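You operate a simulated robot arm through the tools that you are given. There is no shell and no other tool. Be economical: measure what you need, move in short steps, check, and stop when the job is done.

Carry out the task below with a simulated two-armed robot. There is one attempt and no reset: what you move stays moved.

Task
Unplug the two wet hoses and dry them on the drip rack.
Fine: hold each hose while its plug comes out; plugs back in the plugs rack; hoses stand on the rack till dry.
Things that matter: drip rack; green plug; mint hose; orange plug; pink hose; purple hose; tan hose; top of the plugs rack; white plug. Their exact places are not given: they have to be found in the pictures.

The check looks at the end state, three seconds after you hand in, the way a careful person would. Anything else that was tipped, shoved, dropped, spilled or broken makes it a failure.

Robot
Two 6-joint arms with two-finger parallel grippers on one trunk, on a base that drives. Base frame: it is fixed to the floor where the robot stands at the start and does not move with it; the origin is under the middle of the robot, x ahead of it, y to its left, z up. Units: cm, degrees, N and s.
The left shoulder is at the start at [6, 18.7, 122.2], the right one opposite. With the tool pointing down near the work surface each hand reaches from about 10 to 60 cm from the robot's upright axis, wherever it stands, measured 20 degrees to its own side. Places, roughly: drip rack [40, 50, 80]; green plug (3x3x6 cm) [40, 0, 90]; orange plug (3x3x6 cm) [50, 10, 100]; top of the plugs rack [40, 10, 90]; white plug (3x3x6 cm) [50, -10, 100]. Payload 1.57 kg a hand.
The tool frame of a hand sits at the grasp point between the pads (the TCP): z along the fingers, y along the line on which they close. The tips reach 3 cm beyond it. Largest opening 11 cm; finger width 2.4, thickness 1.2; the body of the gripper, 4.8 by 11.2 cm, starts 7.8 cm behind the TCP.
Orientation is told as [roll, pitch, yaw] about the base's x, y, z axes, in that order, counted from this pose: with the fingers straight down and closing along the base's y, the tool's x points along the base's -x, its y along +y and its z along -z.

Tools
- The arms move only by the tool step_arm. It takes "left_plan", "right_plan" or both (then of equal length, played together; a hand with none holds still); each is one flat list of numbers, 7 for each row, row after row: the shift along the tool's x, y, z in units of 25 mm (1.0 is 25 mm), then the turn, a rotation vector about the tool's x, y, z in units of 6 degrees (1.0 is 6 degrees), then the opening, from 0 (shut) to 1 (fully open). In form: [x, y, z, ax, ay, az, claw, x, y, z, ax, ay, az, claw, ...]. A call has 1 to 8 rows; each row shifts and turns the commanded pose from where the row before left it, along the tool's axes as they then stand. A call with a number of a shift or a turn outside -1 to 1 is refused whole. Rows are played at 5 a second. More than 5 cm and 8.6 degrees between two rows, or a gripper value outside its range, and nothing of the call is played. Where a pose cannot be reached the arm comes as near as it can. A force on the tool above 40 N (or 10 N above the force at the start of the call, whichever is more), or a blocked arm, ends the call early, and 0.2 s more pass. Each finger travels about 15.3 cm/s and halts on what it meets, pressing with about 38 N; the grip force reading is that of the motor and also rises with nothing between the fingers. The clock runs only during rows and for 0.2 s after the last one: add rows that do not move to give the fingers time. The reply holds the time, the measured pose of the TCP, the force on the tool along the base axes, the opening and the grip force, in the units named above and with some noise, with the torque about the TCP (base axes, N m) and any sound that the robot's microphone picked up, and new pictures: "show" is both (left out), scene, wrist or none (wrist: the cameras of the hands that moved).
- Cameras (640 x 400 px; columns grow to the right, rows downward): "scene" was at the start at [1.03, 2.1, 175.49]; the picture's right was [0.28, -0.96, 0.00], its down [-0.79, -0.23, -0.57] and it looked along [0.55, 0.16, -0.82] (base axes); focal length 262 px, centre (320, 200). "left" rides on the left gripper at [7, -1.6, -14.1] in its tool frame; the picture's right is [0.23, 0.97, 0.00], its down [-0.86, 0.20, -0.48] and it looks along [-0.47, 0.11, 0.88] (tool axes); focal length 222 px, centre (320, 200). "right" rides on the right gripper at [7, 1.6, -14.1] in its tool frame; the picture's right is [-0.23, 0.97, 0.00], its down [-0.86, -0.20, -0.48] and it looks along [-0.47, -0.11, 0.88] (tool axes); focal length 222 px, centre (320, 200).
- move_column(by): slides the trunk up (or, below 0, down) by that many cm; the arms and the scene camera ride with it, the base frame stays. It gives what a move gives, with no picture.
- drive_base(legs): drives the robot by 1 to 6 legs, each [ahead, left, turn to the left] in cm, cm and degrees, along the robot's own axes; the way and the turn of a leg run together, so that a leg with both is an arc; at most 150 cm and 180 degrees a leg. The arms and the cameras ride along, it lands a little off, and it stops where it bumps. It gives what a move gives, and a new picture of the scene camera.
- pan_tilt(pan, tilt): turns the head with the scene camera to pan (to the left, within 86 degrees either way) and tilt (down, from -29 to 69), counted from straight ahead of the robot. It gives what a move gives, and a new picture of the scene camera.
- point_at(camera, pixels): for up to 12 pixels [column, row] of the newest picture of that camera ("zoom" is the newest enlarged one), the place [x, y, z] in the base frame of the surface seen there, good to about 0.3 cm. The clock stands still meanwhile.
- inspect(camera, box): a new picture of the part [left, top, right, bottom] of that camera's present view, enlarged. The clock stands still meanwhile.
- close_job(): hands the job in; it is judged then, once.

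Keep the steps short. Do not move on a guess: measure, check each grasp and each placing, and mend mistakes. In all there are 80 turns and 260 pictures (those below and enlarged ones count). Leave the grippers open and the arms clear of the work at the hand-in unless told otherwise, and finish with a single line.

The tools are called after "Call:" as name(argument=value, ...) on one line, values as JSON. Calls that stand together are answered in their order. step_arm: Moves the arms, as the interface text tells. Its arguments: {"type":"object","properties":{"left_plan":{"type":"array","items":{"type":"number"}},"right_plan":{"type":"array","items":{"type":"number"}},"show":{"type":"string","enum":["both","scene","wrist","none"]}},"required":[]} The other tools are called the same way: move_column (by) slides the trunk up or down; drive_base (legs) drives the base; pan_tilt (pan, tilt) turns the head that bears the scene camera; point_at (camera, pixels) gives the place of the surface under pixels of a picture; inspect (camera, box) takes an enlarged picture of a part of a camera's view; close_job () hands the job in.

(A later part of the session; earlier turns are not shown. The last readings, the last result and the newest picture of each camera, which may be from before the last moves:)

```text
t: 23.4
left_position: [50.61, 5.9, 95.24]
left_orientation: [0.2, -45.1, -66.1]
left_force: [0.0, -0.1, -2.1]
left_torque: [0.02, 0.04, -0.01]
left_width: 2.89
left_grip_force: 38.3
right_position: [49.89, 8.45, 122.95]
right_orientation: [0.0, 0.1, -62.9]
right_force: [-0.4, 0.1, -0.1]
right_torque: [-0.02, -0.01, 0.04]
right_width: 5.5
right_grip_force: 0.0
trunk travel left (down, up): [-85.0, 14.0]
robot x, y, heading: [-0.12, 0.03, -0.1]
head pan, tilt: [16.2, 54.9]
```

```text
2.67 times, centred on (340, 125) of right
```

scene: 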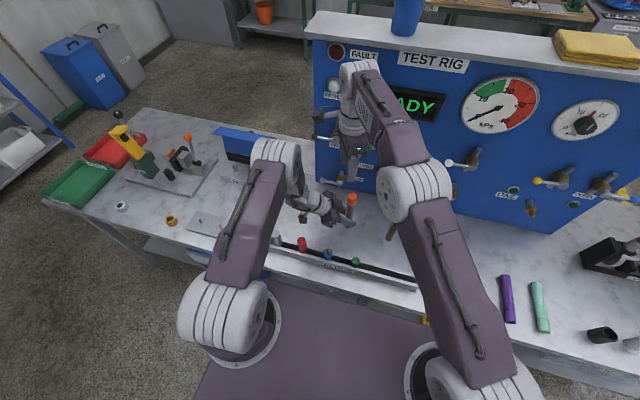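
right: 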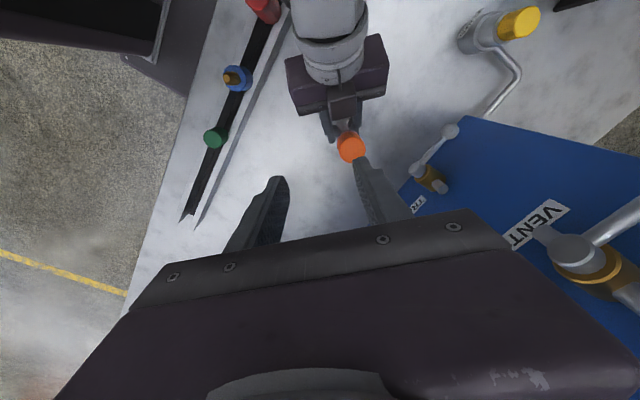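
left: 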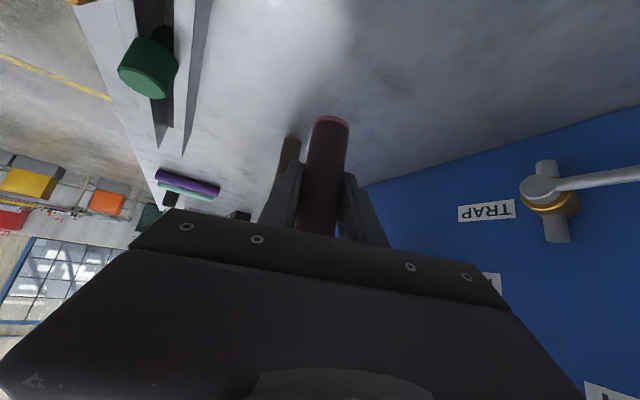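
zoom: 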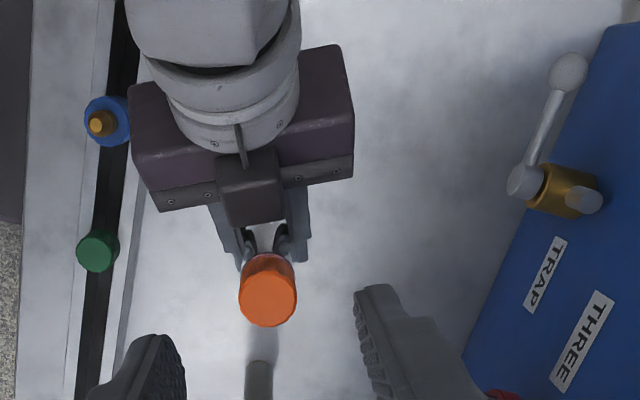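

Now both arms are well placed. I measure the cap top centre.

Call:
point_at(camera="zoom", pixels=[[268, 300], [245, 300], [292, 300], [268, 322], [268, 278], [250, 215], [250, 160]])

Call:
point_at(camera="scene", pixels=[[352, 195], [352, 199], [351, 206]])

```text
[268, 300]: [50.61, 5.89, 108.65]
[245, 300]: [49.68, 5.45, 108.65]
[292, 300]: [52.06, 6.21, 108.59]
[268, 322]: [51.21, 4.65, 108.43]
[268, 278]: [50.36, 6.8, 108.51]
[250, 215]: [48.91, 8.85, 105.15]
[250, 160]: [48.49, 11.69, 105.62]
```

```text
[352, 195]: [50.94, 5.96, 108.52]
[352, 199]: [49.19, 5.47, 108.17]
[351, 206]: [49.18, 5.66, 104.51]
```

Cap centre (50.8, 5.8), top z 108.6. Right lines up and descends, stopping with tips just above the cap for a check.

Call:
step_arm(right_plan=[-0.545, -0.075, 0.5, 0, 0, 0, 0.5, -0.545, -0.075, 0.5, 0, 0, 0, 0.5, 0, 0, 0.8, 0, 0, 0, 0.5, 0, 0, 0.8, 0, 0, 0, 0.5, 0, 0, 0.6, 0, 0, 0, 0.5], show="wrist")

Call:
inspect(camera="scene", box=[290, 120, 418, 230])

```text
t: 24.6
left_position: [50.79, 5.82, 95.24]
left_orientation: [0.0, -44.9, -65.9]
left_force: [-0.1, -0.2, -1.1]
left_torque: [0.01, 0.0, -0.02]
left_width: 2.87
left_grip_force: 38.0
right_position: [51.07, 5.84, 114.89]
right_orientation: [0.0, 0.0, -62.9]
right_force: [0.3, 0.2, 0.3]
right_torque: [0.02, 0.01, -0.04]
right_width: 5.49
right_grip_force: 0.1
trunk travel left (down, up): [-85.0, 14.0]
robot x, y, heading: [-0.12, 0.14, -0.1]
head pan, tilt: [16.2, 54.9]
```

right: 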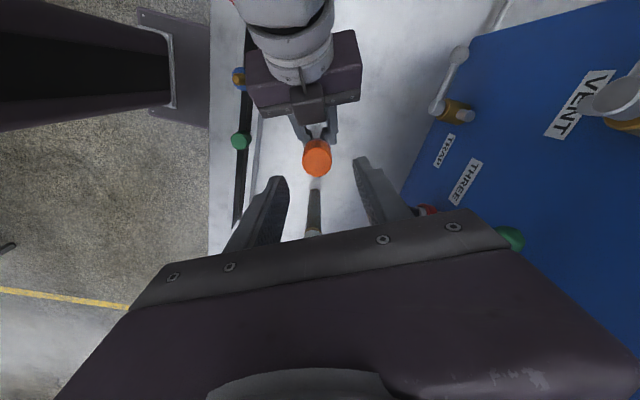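

```text
3.64 times, centred on (354, 175) of scene
```

zoom: 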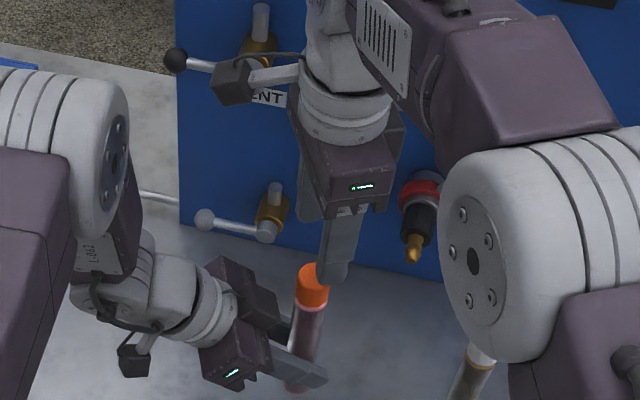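

Aligned. Descend 6.6 cm and close on the cap.

Call:
step_arm(right_plan=[0, -0.06, 0.66, 0, 0, 0, 0.5, 0, 0, 0.66, 0, 0, 0, 0.5, 0, 0, 0.66, 0, 0, 0, 0.5, 0, 0, 0.66, 0, 0, 0, 0.5, 0, 0, 0, 0, 0, 0, 0, 0, 0, 0, 0, 0, 0, 0, 0, 0, 0, 0, 0, 0, 0], show="wrist")

Call:
inspect(camera="scene", box=[290, 120, 418, 230])

```text
t: 26.2
left_position: [50.62, 5.92, 95.11]
left_orientation: [0.0, -45.0, -66.0]
left_force: [0.1, 0.0, -1.7]
left_torque: [0.04, 0.08, 0.05]
left_width: 2.89
left_grip_force: 38.6
right_position: [50.68, 5.75, 108.4]
right_orientation: [0.0, 0.1, -62.9]
right_force: [-1.9, 0.7, 0.9]
right_torque: [-0.04, 0.03, -0.01]
right_width: 2.97
right_grip_force: 38.0
trunk travel left (down, up): [-85.0, 14.0]
robot x, y, heading: [-0.05, 0.08, -0.0]
head pan, tilt: [16.2, 54.9]
```

right: 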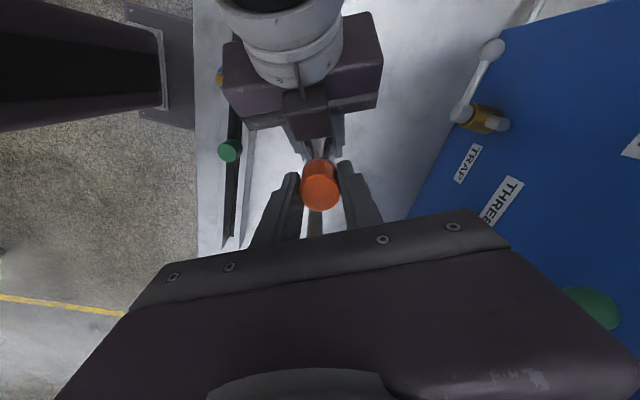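

```text
3.64 times, centred on (354, 175) of scene
```

zoom: 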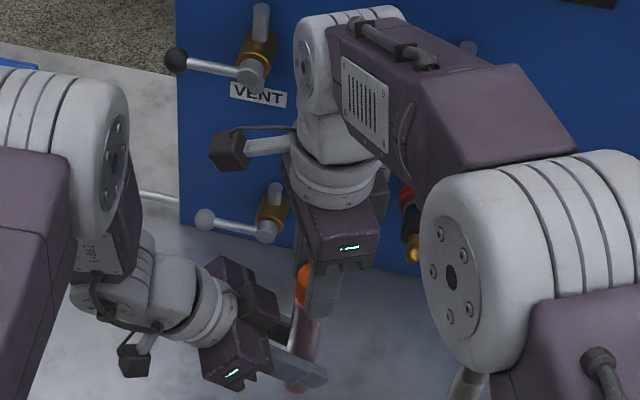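

Cap gripped (2.97 cm). Now pull the plug straight up while the left holds.

Call:
step_arm(right_plan=[0, 0, -0.2, 0, 0, 0, 0, 0, 0, -0.2, 0, 0, 0, 0, 0, 0, -0.3, 0, 0, 0, 0, 0, 0, -0.4, 0, 0, 0, 0, 0, 0, -0.6, 0, 0, 0, 0, 0, 0, -0.6, 0, 0, 0, 0], left_plan=[0, 0, 0, 0, 0, 0, 0, 0, 0, 0, 0, 0, 0, 0, 0, 0, 0, 0, 0, 0, 0, 0, 0, 0, 0, 0, 0, 0, 0, 0, 0, 0, 0, 0, 0, 0, 0, 0, 0, 0, 0, 0], show="both")

Call:
inspect(camera="scene", box=[290, 120, 418, 230])

```text
t: 26.8
left_position: [50.9, 5.66, 95.62]
left_orientation: [0.4, -45.5, -66.5]
left_force: [-0.7, -1.7, 0.0]
left_torque: [0.19, -0.19, 0.05]
left_width: 2.88
left_grip_force: 38.1
right_position: [50.76, 5.64, 108.8]
right_orientation: [-0.2, -0.2, -62.9]
right_force: [0.7, 1.1, -1.4]
right_torque: [0.06, 0.13, -0.07]
right_width: 2.96
right_grip_force: 38.2
trunk travel left (down, up): [-85.0, 14.0]
robot x, y, heading: [-0.09, -0.02, -0.1]
head pan, tilt: [16.2, 54.9]
stopped in row 2 (right hand): the force on the tool passed its limit (the readings are from after the stop); the commanded pose is now the measured one
```

scene: 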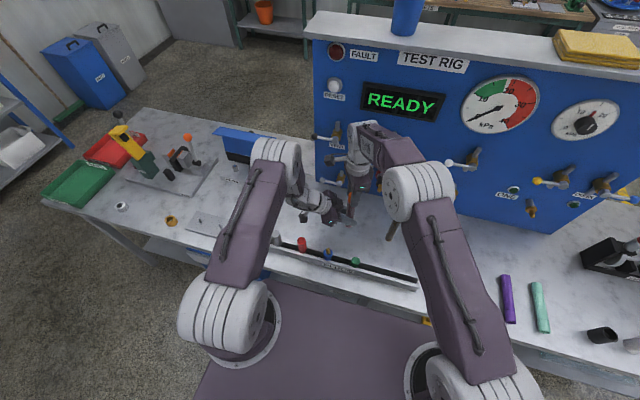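
right: 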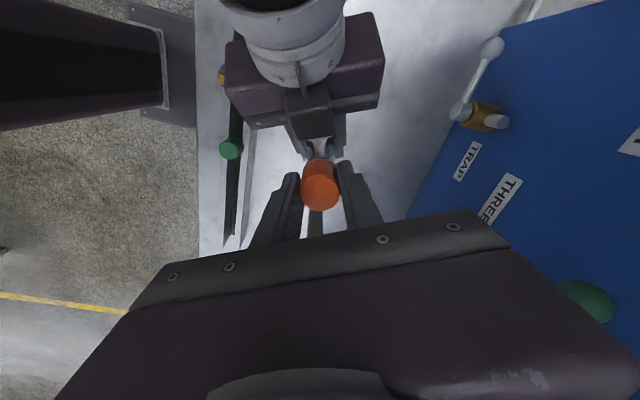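
left: 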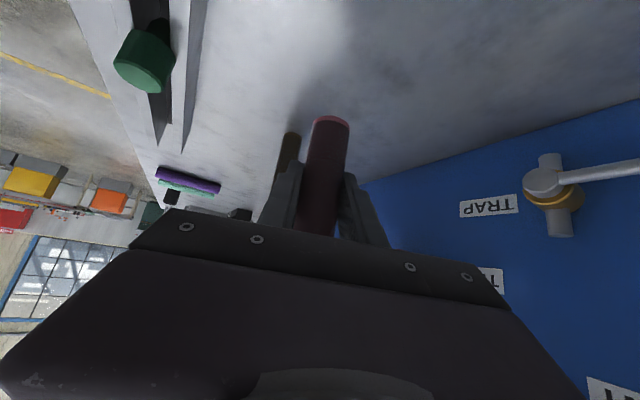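

```text
3.64 times, centred on (354, 175) of scene
```

zoom: 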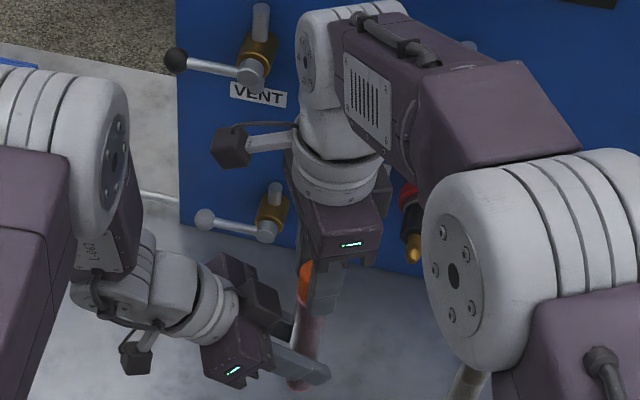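

No slip yet: the pull passed 40 N. I try again slowly with a gentle twist to break the friction.

Call:
step_arm(right_plan=[0, 0, -0.03, 0, 0, 0.5, 0, 0, 0, -0.03, 0, 0, 0.5, 0, 0, 0, -0.03, 0, 0, 0.5, 0, 0, 0, -0.03, 0, 0, 0.5, 0, 0, 0, -0.03, 0, 0, 0.5, 0, 0, 0, -0.03, 0, 0, 0.5, 0, 0, 0, -0.03, 0, 0, 0.5, 0, 0, 0, -0.03, 0, 0, 0.5, 0], show="none")

Call:
inspect(camera="left", box=[200, 90, 440, 240])

```text
t: 28.6
left_position: [50.91, 5.75, 95.64]
left_orientation: [0.3, -45.5, -66.4]
left_force: [0.0, 0.0, -0.5]
left_torque: [0.0, 0.01, 0.02]
left_width: 2.91
left_grip_force: 37.6
right_position: [50.76, 5.65, 109.4]
right_orientation: [-0.3, -0.2, -87.1]
right_force: [0.1, 0.2, -0.7]
right_torque: [-0.02, -0.01, 0.02]
right_width: 2.81
right_grip_force: 38.3
trunk travel left (down, up): [-85.0, 14.0]
robot x, y, heading: [-0.12, -0.1, 0.0]
head pan, tilt: [16.2, 54.9]
```

```text
2.67 times, centred on (320, 165) of left
```

zoom: 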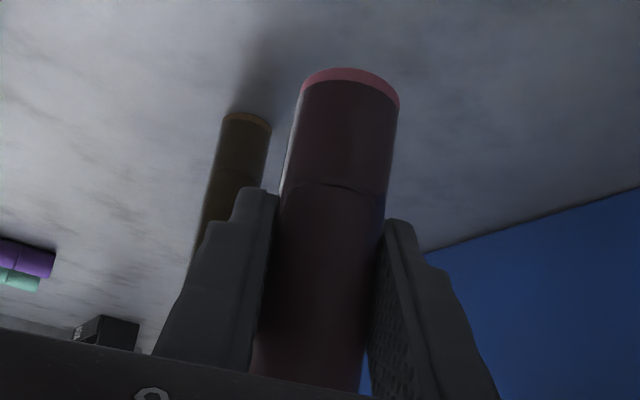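

Forces dropped to nothing; I look whether the plug moved relative to the hose.

Call:
inspect(camera="right", box=[240, 130, 400, 250])

Call:
inspect(camera="scene", box=[320, 160, 384, 225])

```text
3.33 times, centred on (320, 190) of right
```

zoom: 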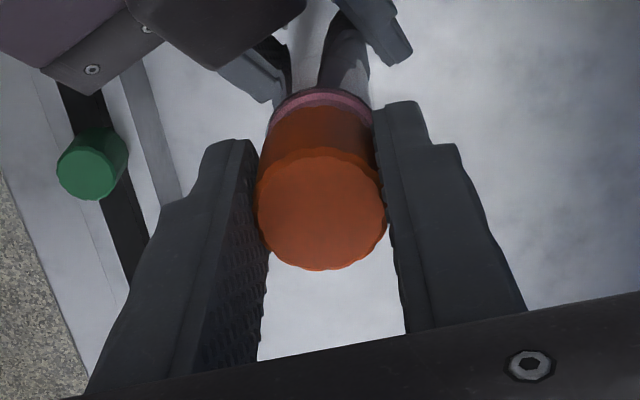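

```text
6.15 times, centred on (352, 192) of scene
```

zoom: 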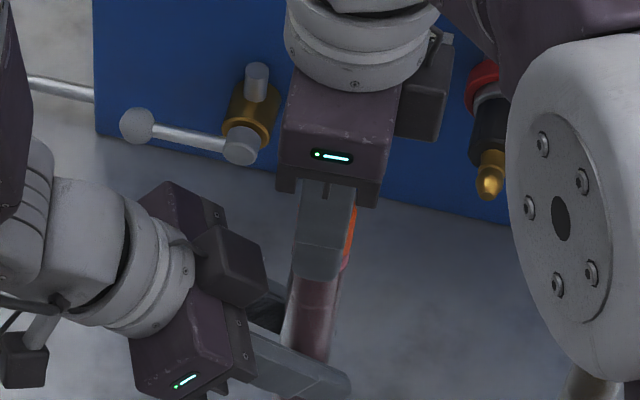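

Still gripped. Pull up slowly now.

Call:
step_arm(right_plan=[0, 0, -0.08, 0, 0, 0, 0, 0, 0, -0.08, 0, 0, 0, 0, 0, 0, -0.08, 0, 0, 0, 0, 0, 0, -0.08, 0, 0, 0, 0, 0, 0, -0.08, 0, 0, 0, 0, 0, 0, -0.08, 0, 0, 0, 0, 0, 0, -0.08, 0, 0, 0, 0, 0, 0, -0.08, 0, 0, 0, 0], show="none")

Call:
inspect(camera="right", box=[240, 130, 400, 250])

```text
t: 30.4
left_position: [50.77, 5.71, 95.63]
left_orientation: [0.4, -45.5, -66.4]
left_force: [0.1, -0.1, -0.9]
left_torque: [-0.04, 0.03, 0.02]
left_width: 2.89
left_grip_force: 37.8
right_position: [50.75, 5.64, 110.9]
right_orientation: [-0.3, -0.2, -87.0]
right_force: [-0.1, 0.5, 0.0]
right_torque: [-0.03, -0.01, 0.03]
right_width: 2.81
right_grip_force: 37.5
trunk travel left (down, up): [-85.0, 14.0]
robot x, y, heading: [-0.27, 0.05, -0.0]
head pan, tilt: [16.2, 54.9]
```

```text
3.33 times, centred on (320, 190) of right
```

zoom: 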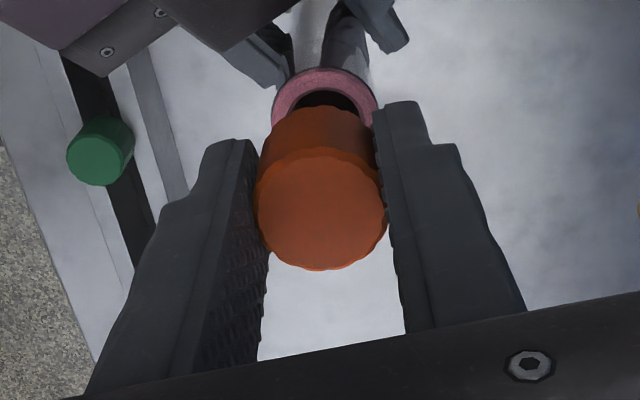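

The plug is out; the hose's open mouth is visible. Raise the plug and carry it right, away from the hose (toward y≈-7).

Call:
step_arm(right_plan=[0, 0, -0.9, 0, 0, 0, 0, 0, 0, -0.9, 0, 0, 0, 0, -0.86, 0, 0, 0, 0, 0, 0, -0.86, 0, 0, 0, 0, 0, 0, -0.86, 0, 0, 0, 0, 0, 0, -0.86, 0, 0, 0, 0, 0, 0, -0.86, 0, 0, 0, 0, 0, 0, -0.86, 0, 0, 0, 0, 0, 0], show="both")

```text
t: 32.1
left_position: [50.85, 5.69, 95.6]
left_orientation: [0.4, -45.5, -66.5]
left_force: [-0.6, -1.2, -1.1]
left_torque: [0.01, 0.01, 0.0]
left_width: 2.88
left_grip_force: 38.5
right_position: [51.45, -7.36, 115.46]
right_orientation: [-0.2, 0.0, -86.9]
right_force: [-1.1, -0.4, 0.3]
right_torque: [0.02, 0.0, -0.04]
right_width: 2.78
right_grip_force: 38.0
trunk travel left (down, up): [-85.0, 14.0]
robot x, y, heading: [0.12, 0.22, 0.2]
head pan, tilt: [16.2, 54.9]
```

scene: 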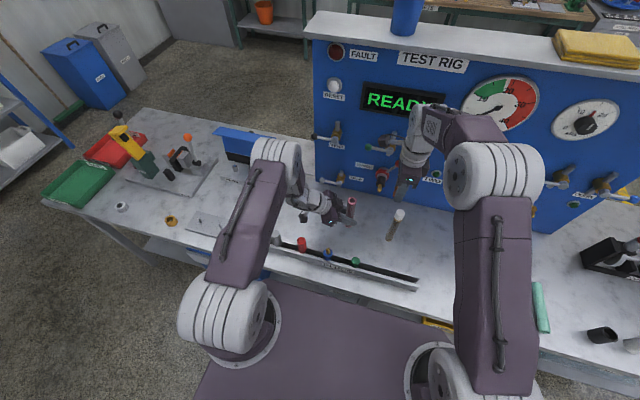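
right: 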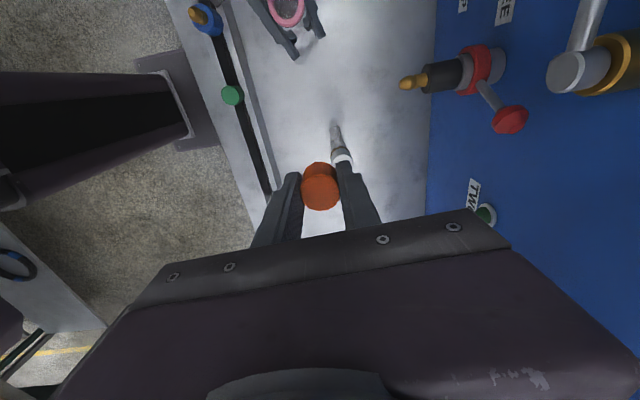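

Plug held clear. Move to above the rack's empty stretch, then turn yaw back to 0.

Call:
step_arm(right_plan=[0.015, -0.88, 0, 0, 0, 0, 0, 0.015, -0.88, 0, 0, 0, 0, 0, 0.015, -0.88, 0, 0, 0, 0, 0, 0.015, -0.88, 0, 0, 0, 0, 0, 0.015, -0.88, 0, 0, 0, 0, 0, 0.015, -0.88, 0, 0, 0, 0, 0, 0, 0, 0, 0, 0, -1, 0], show="none")

Call:
step_arm(right_plan=[0, 0, 0, 0, 0, -1, 0, 0, 0, 0, 0, 0, -1, 0, 0, 0, 0, 0, 0, -1, 0, 0, 0, 0, 0, 0, -1, 0, 0, 0, 0, 0, 0, -1, 0, 0, 0, 0, 0, 0, -1, 0, 0, 0, 0, 0, 0, -1, 0, 0, 0, 0, 0, 0, -1, 0], show="none")

Call:
step_arm(right_plan=[0, 0, 0.6, 0, 0, -1, 0, 0, 0, 0.6, 0, 0, -1, 0, 0, 0, 0.6, 0, 0, -1, 0, 0, 0, 0.6, 0, 0, -1, 0, 0, 0, 0.6, 0, 0, -1, 0, 0, 0, 0.6, 0, 0, -0.5, 0], show="both")

Call:
inspect(camera="right", box=[220, 100, 420, 225])

Call:
inspect(camera="scene", box=[330, 200, 458, 300])

```text
t: 33.8
left_position: [50.75, 5.69, 95.45]
left_orientation: [0.3, -45.4, -66.5]
left_force: [-0.3, 0.0, -1.1]
left_torque: [0.01, 0.0, 0.0]
left_width: 2.86
left_grip_force: 37.8
right_position: [38.48, -7.71, 115.69]
right_orientation: [-0.2, -0.2, -80.8]
right_force: [0.4, -0.8, 0.2]
right_torque: [-0.03, 0.01, 0.01]
right_width: 2.79
right_grip_force: 38.3
trunk travel left (down, up): [-85.0, 14.0]
robot x, y, heading: [0.11, -0.08, -0.1]
head pan, tilt: [16.2, 54.9]
```

```text
t: 35.5
left_position: [50.84, 5.57, 95.59]
left_orientation: [0.4, -45.5, -66.6]
left_force: [0.0, -0.2, 0.1]
left_torque: [0.03, 0.02, 0.01]
left_width: 2.88
left_grip_force: 38.2
right_position: [38.29, -7.57, 115.63]
right_orientation: [-0.3, 0.1, -32.7]
right_force: [0.3, 0.4, -0.2]
right_torque: [0.0, 0.0, 0.0]
right_width: 2.76
right_grip_force: 37.9
trunk travel left (down, up): [-85.0, 14.0]
robot x, y, heading: [0.0, -0.09, 0.0]
head pan, tilt: [16.2, 54.9]
```

```text
t: 37.0
left_position: [50.8, 5.77, 95.52]
left_orientation: [0.3, -45.4, -66.5]
left_force: [0.2, 1.0, -1.7]
left_torque: [0.0, 0.0, 0.02]
left_width: 2.86
left_grip_force: 37.5
right_position: [38.23, -7.7, 106.4]
right_orientation: [-0.2, 0.2, 0.3]
right_force: [-0.5, 0.1, -0.3]
right_torque: [0.01, -0.01, -0.02]
right_width: 2.79
right_grip_force: 38.1
trunk travel left (down, up): [-85.0, 14.0]
robot x, y, heading: [-0.3, 0.35, 0.1]
head pan, tilt: [16.2, 54.9]
```

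scene: 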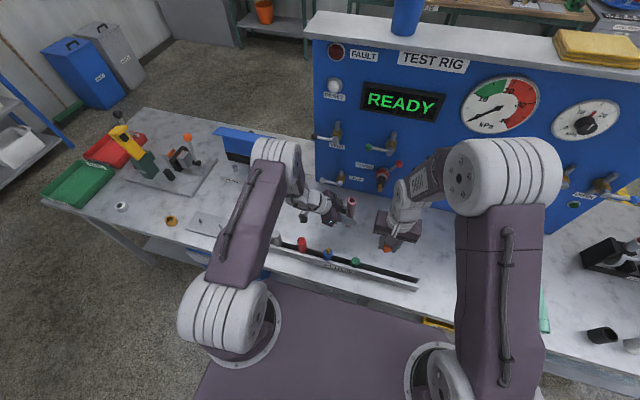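
right: 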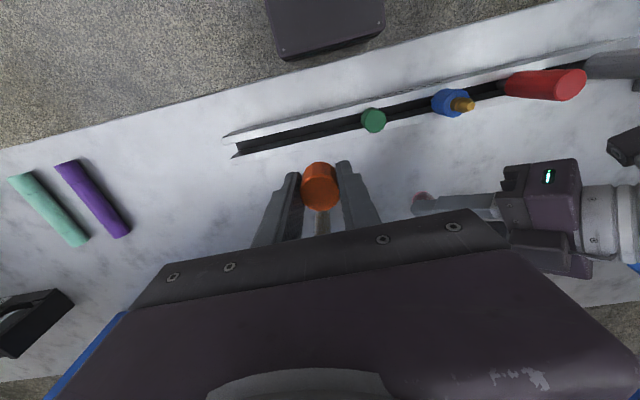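

```text
3.20 times, centred on (320, 162) of right
```

zoom: 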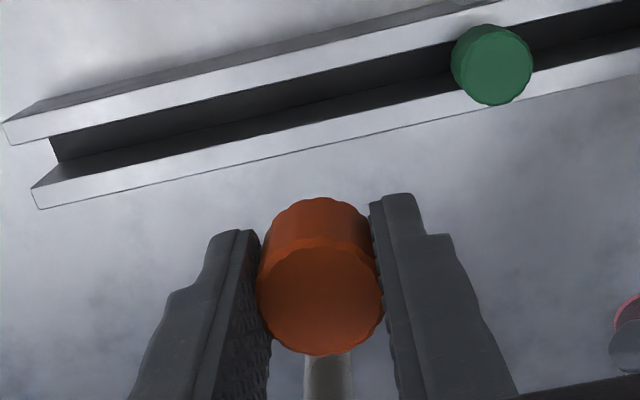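

```text
4.00 times, centred on (394, 250) of scene
```

zoom: 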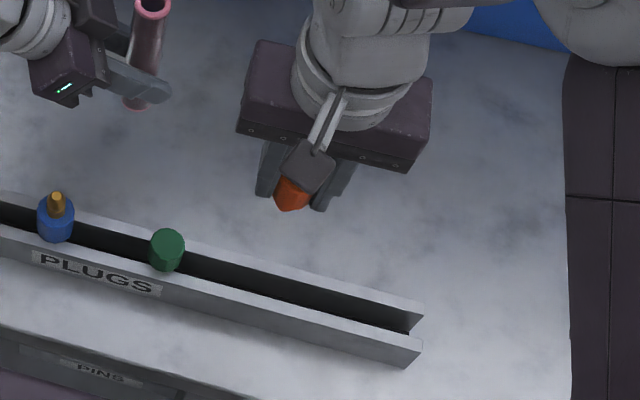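

I measure the channel walls accurately, and where the plug sits in the fingers.

Call:
inspect(camera="right", box=[220, 90, 400, 215])

Call:
point_at(camera="zoom", pixels=[[300, 87], [305, 100], [310, 118], [315, 145], [318, 158], [323, 175], [330, 186], [330, 345], [330, 280], [330, 255], [530, 95], [325, 230]])

```text
3.20 times, centred on (310, 152) of right
```

zoom: 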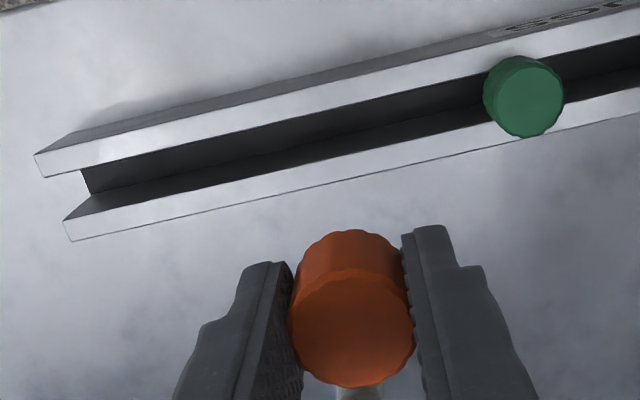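

```text
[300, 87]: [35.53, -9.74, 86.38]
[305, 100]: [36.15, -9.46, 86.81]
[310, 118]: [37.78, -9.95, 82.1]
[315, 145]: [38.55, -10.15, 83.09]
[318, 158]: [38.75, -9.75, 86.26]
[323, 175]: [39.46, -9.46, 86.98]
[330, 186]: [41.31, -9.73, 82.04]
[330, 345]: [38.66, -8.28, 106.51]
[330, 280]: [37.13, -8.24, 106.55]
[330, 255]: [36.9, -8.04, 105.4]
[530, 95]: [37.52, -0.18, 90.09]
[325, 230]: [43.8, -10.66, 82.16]
```

Channel centre is x ≈ 37.6 (walls 35.6–36.5 and 38.7–39.6); green's top there is at about 89.8. Check the orange cap's centre.

Call:
point_at(camera="zoom", pixels=[[350, 328], [350, 280], [350, 375], [295, 328], [406, 328], [524, 97], [524, 70], [524, 130], [495, 97], [555, 97]])

```text
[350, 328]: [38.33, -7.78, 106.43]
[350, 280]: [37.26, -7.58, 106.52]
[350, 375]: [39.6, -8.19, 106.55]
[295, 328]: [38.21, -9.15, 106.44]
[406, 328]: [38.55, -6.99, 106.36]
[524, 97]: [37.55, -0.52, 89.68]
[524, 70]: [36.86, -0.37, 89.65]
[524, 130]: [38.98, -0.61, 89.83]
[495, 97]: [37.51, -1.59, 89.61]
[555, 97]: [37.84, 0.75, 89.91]
```

Orange at (38.4, -7.85), green at (37.8, -0.4). Shift 0.6 cm back and go down to just above the channel, then look.

Call:
step_arm(right_plan=[0.12, 0, 0.9, 0, 0, 0, 0, 0.12, 0, 0.9, 0, 0, 0, 0, 0, 0, 0.9, 0, 0, 0, 0, 0, 0, 0.9, 0, 0, 0, 0, 0, 0, 0.8, 0, 0, 0, 0, 0, 0, 0, 0, 0, 0, 0], show="none")

Call:
inspect(camera="right", box=[220, 90, 400, 215])

Call:
inspect(camera="scene", box=[330, 210, 442, 290])

Call:
inspect(camera="left", box=[60, 20, 300, 220])

```text
t: 38.4
left_position: [50.9, 5.86, 95.5]
left_orientation: [0.4, -45.5, -66.5]
left_force: [-0.8, -0.4, -1.8]
left_torque: [0.03, 0.0, 0.01]
left_width: 2.89
left_grip_force: 37.8
right_position: [37.58, -7.77, 95.59]
right_orientation: [-0.2, 0.2, 0.1]
right_force: [0.3, 0.4, -0.5]
right_torque: [0.01, -0.03, -0.02]
right_width: 2.74
right_grip_force: 38.3
trunk travel left (down, up): [-85.0, 14.0]
robot x, y, heading: [0.07, 0.15, 0.1]
head pan, tilt: [16.2, 54.9]
```

```text
3.20 times, centred on (310, 152) of right
```

zoom: 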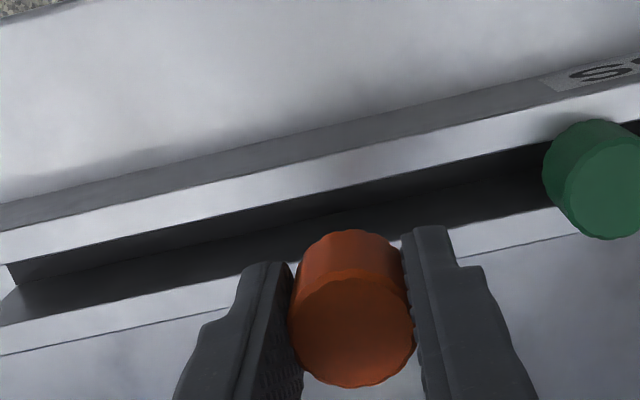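

```text
5.00 times, centred on (386, 250) of scene
```

zoom: 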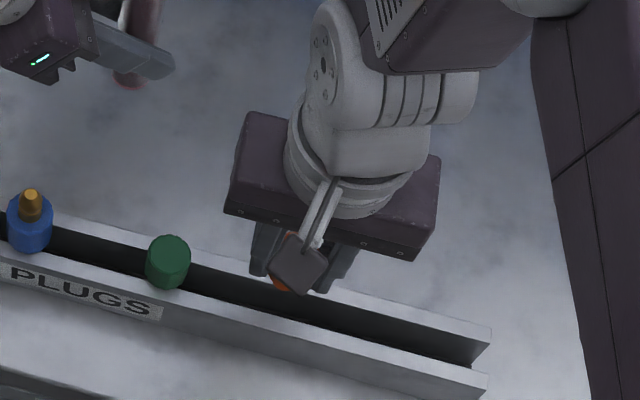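

```text
2.00 times, centred on (180, 120) of left
```

zoom: 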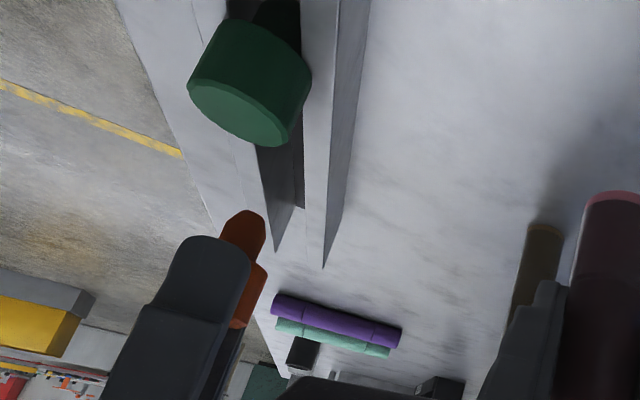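

The left camera shows the orange plug's stopper below its cap, upright. Lower it 5.6 cm into the channel.

Call:
step_arm(right_plan=[0, 0, 0.56, 0, 0, 0, 0, 0, 0, 0.56, 0, 0, 0, 0, 0, 0, 0.56, 0, 0, 0, 0, 0, 0, 0.56, 0, 0, 0, 0, 0, 0, 0, 0, 0, 0, 0], show="none")

Call:
inspect(camera="right", box=[220, 90, 400, 215])

Call:
inspect(camera="left", box=[60, 20, 300, 220])

```text
t: 39.5
left_position: [50.84, 5.58, 95.59]
left_orientation: [0.4, -45.5, -66.5]
left_force: [0.0, -0.1, -0.2]
left_torque: [0.01, 0.0, -0.01]
left_width: 2.91
left_grip_force: 37.7
right_position: [37.58, -7.88, 89.92]
right_orientation: [-0.3, 0.2, 0.1]
right_force: [-0.4, -0.5, -0.2]
right_torque: [-0.01, 0.01, 0.0]
right_width: 2.77
right_grip_force: 38.7
trunk travel left (down, up): [-85.0, 14.0]
robot x, y, heading: [-0.42, -0.18, -0.0]
head pan, tilt: [16.2, 54.9]
```

```text
3.20 times, centred on (310, 152) of right
```

zoom: 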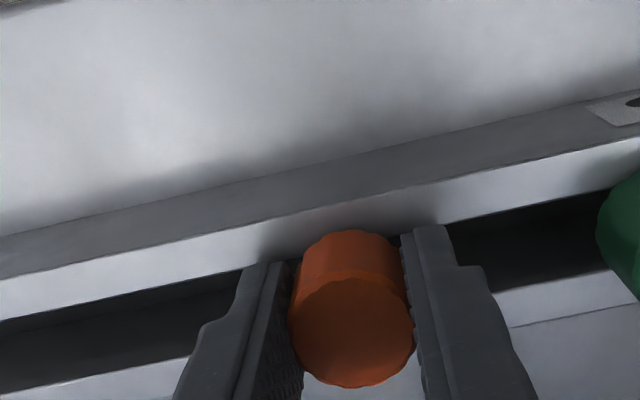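

```text
2.00 times, centred on (180, 120) of left
```

zoom: 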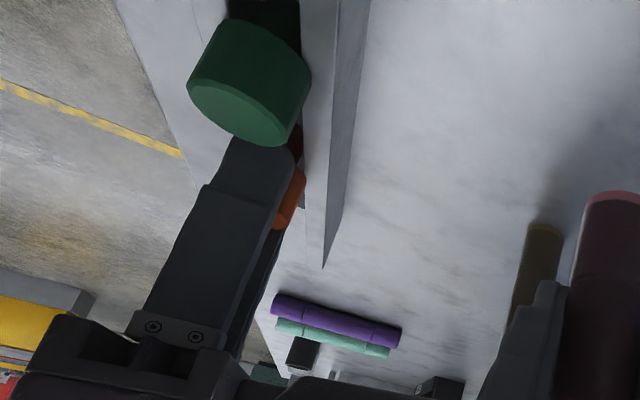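

It sits in the channel with no side force. Release and rise.

Call:
step_arm(right_plan=[0, 0, 0.04, 0, 0, 0, 0, 0, 0, 0, 0, 0, 0, 0.5, 0, 0, 0, 0, 0, 0, 0.5, 0, 0, -0.8, 0, 0, 0, 0.5, 0, 0, -0.9, 0, 0, 0, 0.5, 0, 0, -0.9, 0, 0, 0, 0.5, 0, 0, -0.9, 0, 0, 0, 0.5, 0, 0, -0.9, 0, 0, 0, 0.5], show="both")

Call:
inspect(camera="right", box=[220, 60, 420, 215])

Call:
point_at(camera="zoom", pixels=[[300, 220]])

```text
t: 41.4
left_position: [50.81, 5.78, 95.63]
left_orientation: [0.4, -45.6, -66.6]
left_force: [-0.7, -0.3, -0.4]
left_torque: [0.0, 0.0, 0.01]
left_width: 2.89
left_grip_force: 38.0
right_position: [37.54, -7.7, 100.82]
right_orientation: [-0.2, 0.2, 0.0]
right_force: [0.2, 0.0, 0.2]
right_torque: [0.02, -0.01, 0.02]
right_width: 5.52
right_grip_force: 0.1
trunk travel left (down, up): [-85.0, 14.0]
robot x, y, heading: [-0.09, -0.13, -0.1]
head pan, tilt: [16.2, 54.9]
```

scene: 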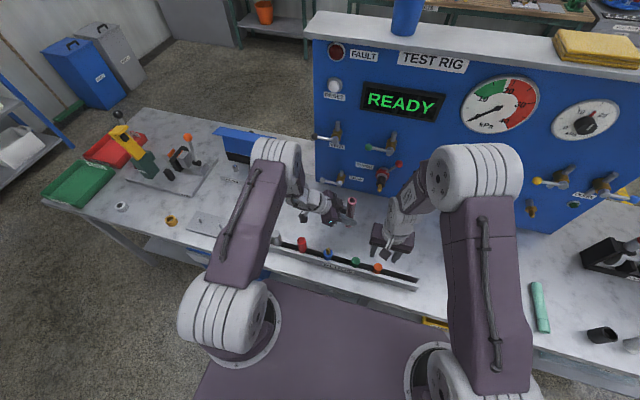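
right: 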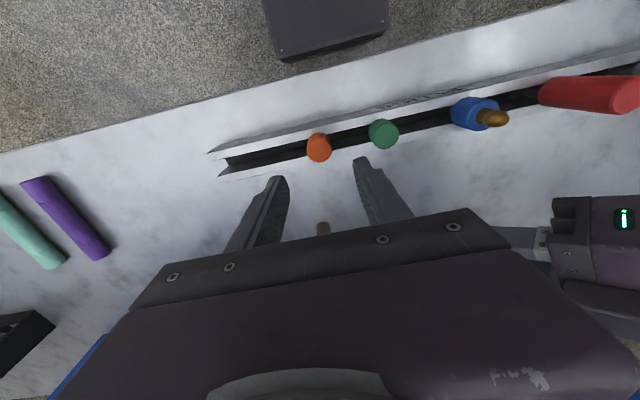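

```text
2.58 times, centred on (320, 138) of right
```

zoom: 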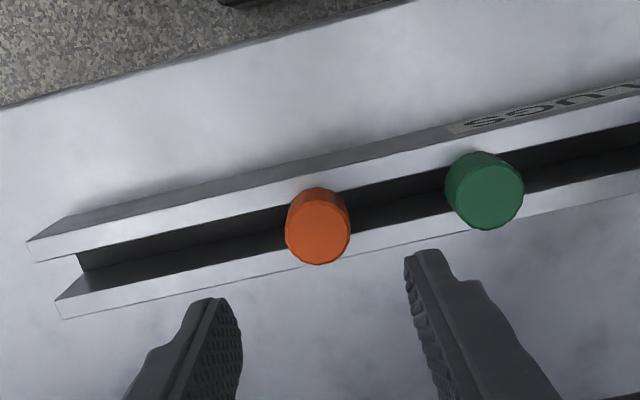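

```text
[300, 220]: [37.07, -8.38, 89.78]
```

Orange plug is seated level with the green one. Now the left lifts the pink hose another 8 cm and carries it left.

Call:
step_arm(left_plan=[-0.76, 0, -0.75, 0, 0, 0, 0, -0.76, 0, -0.75, 0, 0, 0, 0, -0.76, 0, -0.75, 0, 0, 0, 0, 0.86, 0.53, -0.87, 0, 0, 0, 0, 0.86, 0.53, -0.87, 0, 0, 0, 0, 0.86, 0.53, -0.87, 0, 0, 0, 0, 0.86, 0.53, -0.87, 0, 0, 0, 0, 0.86, 0.53, -0.87, 0, 0, 0, 0], show="scene")

```text
t: 43.1
left_position: [50.83, 22.75, 103.83]
left_orientation: [0.3, -45.6, -66.5]
left_force: [-0.1, 0.0, -0.5]
left_torque: [-0.02, 0.01, -0.01]
left_width: 2.87
left_grip_force: 38.0
right_position: [37.82, -7.61, 100.97]
right_orientation: [-0.3, 0.2, 0.1]
right_force: [-0.7, 0.6, 0.1]
right_torque: [-0.02, 0.01, 0.0]
right_width: 5.51
right_grip_force: 0.0
trunk travel left (down, up): [-85.0, 14.0]
robot x, y, heading: [0.62, -0.19, 0.0]
head pan, tilt: [16.2, 54.9]
```

scene: 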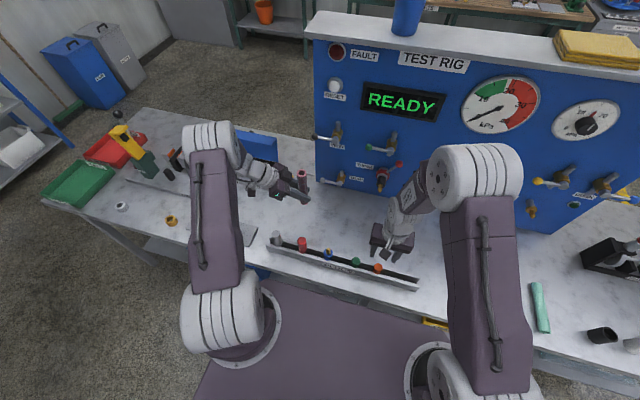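

Fine. Continue 20 cm left, then rotate the yaw back by about 42°.

Call:
step_arm(left_plan=[0.86, 0.53, -0.87, 0, 0, 0, 0, 0.86, 0.53, -0.87, 0, 0, 0, 0, 0.86, 0.53, -0.87, 0, 0, 0, 0, 0.86, 0.53, -0.87, 0, 0, 0, 0, 0.86, 0.53, -0.87, 0, 0, 0, 0, 0.86, 0.53, -0.87, 0, 0, 0, 0], show="none")

Call:
step_arm(left_plan=[0, 0, 0, -0.713, 0, -0.7, 0, 0, 0, 0, -0.713, 0, -0.7, 0, 0, 0, 0, -0.713, 0, -0.7, 0, 0, 0, 0, -0.713, 0, -0.7, 0, 0, 0, 0, -0.713, 0, -0.7, 0, 0, 0, 0, -0.713, 0, -0.7, 0, 0, 0, 0, -0.713, 0, -0.7, 0], show="both")

```text
t: 44.5
left_position: [49.17, 41.43, 103.72]
left_orientation: [0.1, -45.6, -66.4]
left_force: [0.0, 0.3, -0.7]
left_torque: [0.0, -0.01, 0.0]
left_width: 2.86
left_grip_force: 37.9
left hand out of reach, approached as far as the arm can: row 6
right_position: [37.68, -7.67, 101.04]
right_orientation: [-0.2, 0.2, 0.1]
right_force: [-0.6, 1.0, 0.2]
right_torque: [-0.01, -0.03, 0.01]
right_width: 5.53
right_grip_force: 0.1
trunk travel left (down, up): [-85.0, 14.0]
robot x, y, heading: [-0.19, 0.26, 0.1]
head pan, tilt: [16.2, 54.9]
```

```text
t: 46.1
left_position: [49.15, 41.37, 103.82]
left_orientation: [0.2, -45.6, -24.3]
left_force: [-0.5, -0.5, -0.7]
left_torque: [0.01, 0.0, 0.03]
left_width: 2.88
left_grip_force: 38.0
right_position: [37.66, -7.69, 100.86]
right_orientation: [-0.1, 0.2, 0.0]
right_force: [0.3, 0.6, 0.0]
right_torque: [0.0, 0.01, 0.0]
right_width: 5.51
right_grip_force: 0.1
trunk travel left (down, up): [-85.0, 14.0]
robot x, y, heading: [-0.14, -0.11, -0.3]
head pan, tilt: [16.2, 54.9]
```

scene: 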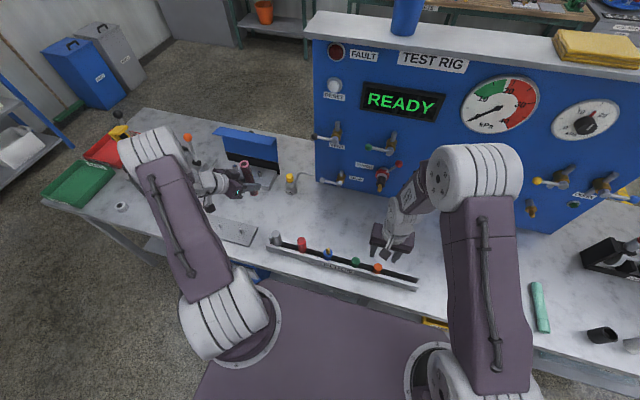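
left: 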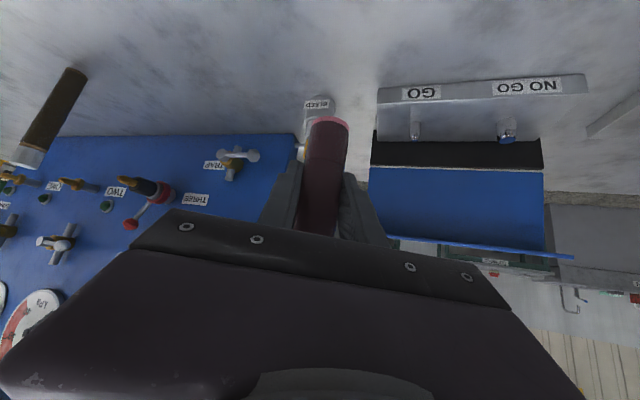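

Now an accurate view of the drip-rack pegs: turn the head toward it.

Call:
pan_tilt(pan=45, tilt=55)

```text
t: 47.1
left_position: [49.4, 41.44, 103.76]
left_orientation: [0.3, -45.9, -24.5]
left_force: [-0.8, 0.5, -1.0]
left_torque: [0.05, 0.01, 0.01]
left_width: 2.86
left_grip_force: 37.6
right_position: [37.7, -7.67, 100.93]
right_orientation: [-0.1, 0.2, 0.1]
right_force: [0.6, -0.3, 0.2]
right_torque: [0.03, 0.05, 0.0]
right_width: 5.47
right_grip_force: 0.1
trunk travel left (down, up): [-85.0, 14.0]
robot x, y, heading: [0.02, -0.15, -0.2]
head pan, tilt: [45.0, 55.0]
```

scene: 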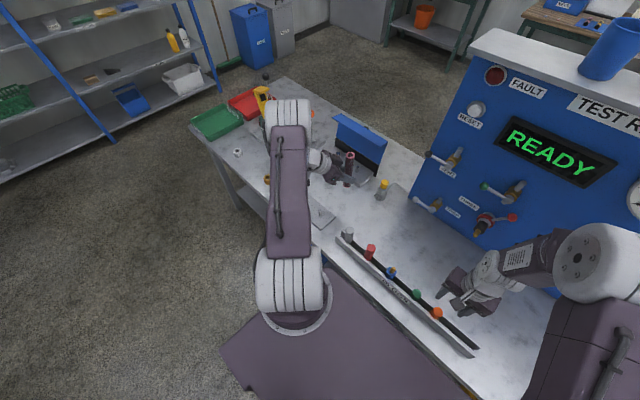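

The left arm hides the rack from the head, so I use the right wrist camera: raise the right hand and turn it to look left.

Call:
step_arm(right_plan=[0, 0, -0.7, 0, 0, -1, 0.5, 0, 0, -0.7, 0, 0, -1, 0.5, 0, 0, -0.7, 0, 0, -1, 0.5, 0, 0, -0.7, 0, 0, -1, 0.5, 0, 0, -0.7, 0, 0, -1, 0.5, 0, 0, -0.7, 0, 0, -1, 0.5, 0, 0, 0, 0, 0, -1, 0.5, 0, 0, 0, 0, 0, -1, 0.5], show="none")

Call:
step_arm(right_plan=[0, 0, 0, 0, 0, -1, 0.5, 0, 0, 0, 0, 0, -1, 0.5, 0, 0, 0, 0, 0, -1, 0.5, 0, 0, 0, 0, 0, -1, 0.5], show="wrist")

```text
t: 48.9
left_position: [49.29, 41.34, 103.73]
left_orientation: [0.3, -45.6, -24.4]
left_force: [-0.3, -0.5, -0.2]
left_torque: [-0.02, 0.01, 0.03]
left_width: 2.88
left_grip_force: 37.4
right_position: [37.7, -7.72, 111.44]
right_orientation: [0.1, 0.3, 48.2]
right_force: [0.2, 1.2, 0.7]
right_torque: [0.01, -0.01, 0.06]
right_width: 5.53
right_grip_force: 0.0
trunk travel left (down, up): [-85.0, 14.0]
robot x, y, heading: [0.09, -0.09, -0.1]
head pan, tilt: [45.0, 55.0]
```

```text
t: 49.9
left_position: [49.19, 41.35, 103.69]
left_orientation: [0.3, -45.7, -24.5]
left_force: [0.0, -0.3, 0.0]
left_torque: [0.03, 0.01, 0.04]
left_width: 2.87
left_grip_force: 38.2
right_position: [37.74, -7.79, 111.44]
right_orientation: [0.1, 0.1, 72.2]
right_force: [-0.2, -0.3, 0.0]
right_torque: [-0.01, 0.01, -0.03]
right_width: 5.5
right_grip_force: 0.0
trunk travel left (down, up): [-85.0, 14.0]
robot x, y, heading: [0.19, -0.06, 0.3]
head pan, tilt: [45.0, 55.0]
```

right: 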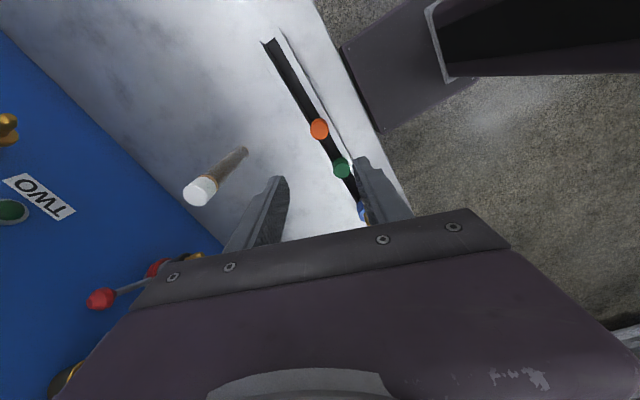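

The view forward is hidden by the gripper; the camera sees toward the wrist's back side. I turn the right hand the other way (yaw about -88).

Call:
step_arm(right_plan=[0, 0, 0, 0, 0, 1, 0.5, 0, 0, 0, 0, 0, 1, 0.5, 0, 0, 0, 0, 0, 1, 0.5, 0, 0, 0, 0, 0, 1, 0.5, 0, 0, 0, 0, 0, 1, 0.5, 0, 0, 0, 0, 0, 1, 0.5, 0, 0, 0, 0, 0, 1, 0.5, 0, 0, 0, 0, 0, 1, 0.5], show="none")

Call:
step_arm(right_plan=[0, 0, 0, 0, 0, 1, 0.5, 0, 0, 0, 0, 0, 1, 0.5, 0, 0, 0, 0, 0, 1, 0.5, 0, 0, 0, 0, 0, 1, 0.5, 0, 0, 0, 0, 0, 1, 0.5, 0, 0, 0, 0, 0, 1, 0.5, 0, 0, 0, 0, 0, 1, 0.5, 0, 0, 0, 0, 0, 1, 0.5], show="none")

Call:
step_arm(right_plan=[0, 0, 0, 0, 0, 1, 0.5, 0, 0, 0, 0, 0, 1, 0.5, 0, 0, 0, 0, 0, 1, 0.5, 0, 0, 0, 0, 0, 1, 0.5, 0, 0, 0, 0, 0, 1, 0.5, 0, 0, 0, 0, 0, 1, 0.5, 0, 0, 0, 0, 0, 1, 0.5, 0, 0, 0, 0, 0, 1, 0.5], show="none")

Call:
step_arm(right_plan=[0, 0, 0, 0, 0, 1, 0.5, 0, 0, 0, 0, 0, 1, 0.5, 0, 0, 0, 0, 0, 1, 0.5], show="wrist")

```text
t: 51.7
left_position: [49.19, 41.42, 103.81]
left_orientation: [0.3, -45.7, -24.5]
left_force: [-0.5, -0.6, -0.1]
left_torque: [-0.03, 0.02, -0.03]
left_width: 2.89
left_grip_force: 37.6
right_position: [37.65, -7.73, 111.44]
right_orientation: [-0.1, 0.3, 23.9]
right_force: [0.5, -0.2, -0.2]
right_torque: [0.01, 0.01, 0.02]
right_width: 5.51
right_grip_force: 0.1
trunk travel left (down, up): [-85.0, 14.0]
robot x, y, heading: [0.29, -0.34, 0.0]
head pan, tilt: [45.0, 55.0]
```

```text
t: 53.5
left_position: [49.21, 41.34, 103.79]
left_orientation: [0.3, -45.6, -24.5]
left_force: [-0.1, -0.2, -0.7]
left_torque: [0.01, 0.0, -0.01]
left_width: 2.88
left_grip_force: 38.2
right_position: [37.55, -7.73, 111.36]
right_orientation: [-0.2, 0.0, -24.0]
right_force: [0.1, -0.9, 0.9]
right_torque: [-0.01, -0.01, -0.02]
right_width: 5.49
right_grip_force: 0.0
trunk travel left (down, up): [-85.0, 14.0]
robot x, y, heading: [0.15, 0.3, -0.2]
head pan, tilt: [45.0, 55.0]
```

```text
t: 55.3
left_position: [49.29, 41.4, 103.73]
left_orientation: [0.2, -45.6, -24.5]
left_force: [-0.8, 0.0, -0.8]
left_torque: [0.03, -0.01, 0.01]
left_width: 2.88
left_grip_force: 38.1
right_position: [37.67, -7.74, 111.47]
right_orientation: [-0.3, 0.0, -72.0]
right_force: [-0.4, 0.3, -0.1]
right_torque: [0.04, -0.03, -0.01]
right_width: 5.49
right_grip_force: 0.0
trunk travel left (down, up): [-85.0, 14.0]
robot x, y, heading: [-0.25, 0.04, 0.0]
head pan, tilt: [45.0, 55.0]
```

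```text
t: 56.1
left_position: [49.23, 41.47, 103.76]
left_orientation: [0.3, -45.8, -24.5]
left_force: [-0.3, -1.3, -1.1]
left_torque: [-0.04, -0.01, 0.01]
left_width: 2.89
left_grip_force: 37.3
right_position: [37.72, -7.75, 111.42]
right_orientation: [-0.2, -0.2, -89.9]
right_force: [0.2, 0.4, -0.1]
right_torque: [-0.03, -0.01, -0.03]
right_width: 5.52
right_grip_force: 0.1
trunk travel left (down, up): [-85.0, 14.0]
robot x, y, heading: [0.06, 0.06, -0.2]
head pan, tilt: [45.0, 55.0]
```

right: 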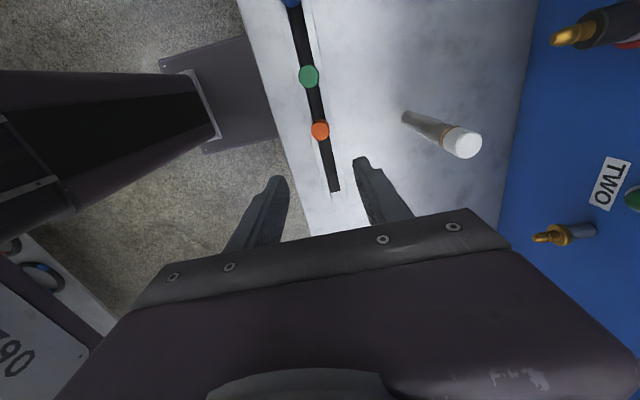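

I need to tilt it toward +y; 48° about the base x axis.

Call:
step_arm(right_plan=[0, 0, 0, 0, 1, 0, 0.5, 0, 0, 0, 0, 1, 0, 0.5, 0, 0, 0, 0, 1, 0, 0.5, 0, 0, 0, 0, 1, 0, 0.5, 0, 0, 0, 0, 1, 0, 0.5, 0, 0, 0, 0, 1, 0, 0.5, 0, 0, 0, 0, 1, 0, 0.5, 0, 0, 0, 0, 1, 0, 0.5], show="wrist")

```text
t: 57.9
left_position: [49.34, 41.3, 103.71]
left_orientation: [0.4, -45.7, -24.5]
left_force: [-0.9, 0.3, -0.5]
left_torque: [0.02, 0.04, 0.04]
left_width: 2.88
left_grip_force: 37.7
right_position: [37.73, -7.76, 111.42]
right_orientation: [-0.2, 47.9, -90.1]
right_force: [-0.7, 0.0, -0.6]
right_torque: [0.03, -0.01, -0.03]
right_width: 5.5
right_grip_force: 0.0
trunk travel left (down, up): [-85.0, 14.0]
robot x, y, heading: [-0.04, 0.06, 0.0]
head pan, tilt: [45.0, 55.0]
```

right: 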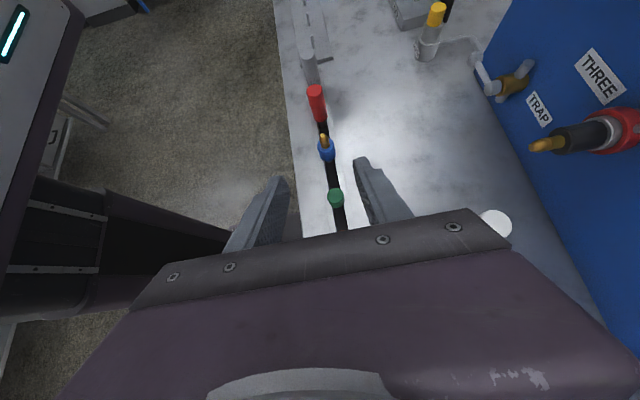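

The drip rack is just entering at the top (310, 20). Three more rows of tilt.

Call:
step_arm(right_plan=[0, 0, 0, 0, 1, 0, 0.5, 0, 0, 0, 0, 1, 0, 0.5, 0, 0, 0, 0, 1, 0, 0.5], show="none")

Call:
inspect(camera="right", box=[260, 0, 388, 80])

```text
t: 58.7
left_position: [49.3, 41.37, 103.81]
left_orientation: [0.3, -45.7, -24.5]
left_force: [0.8, -1.1, -1.1]
left_torque: [-0.03, 0.01, 0.0]
left_width: 2.88
left_grip_force: 37.8
right_position: [37.69, -7.79, 111.39]
right_orientation: [-0.3, 65.9, -90.4]
right_force: [-0.5, -0.1, -0.7]
right_torque: [-0.01, 0.03, 0.04]
right_width: 5.5
right_grip_force: 0.0
trunk travel left (down, up): [-85.0, 14.0]
robot x, y, heading: [-0.07, -0.12, 0.0]
head pan, tilt: [45.0, 55.0]
```

```text
5.00 times, centred on (324, 40) of right
```

zoom: 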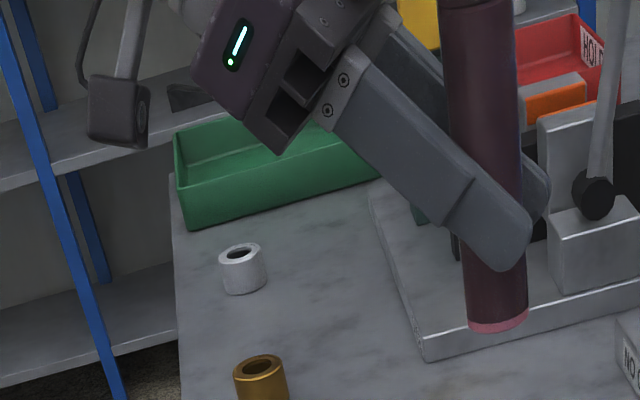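

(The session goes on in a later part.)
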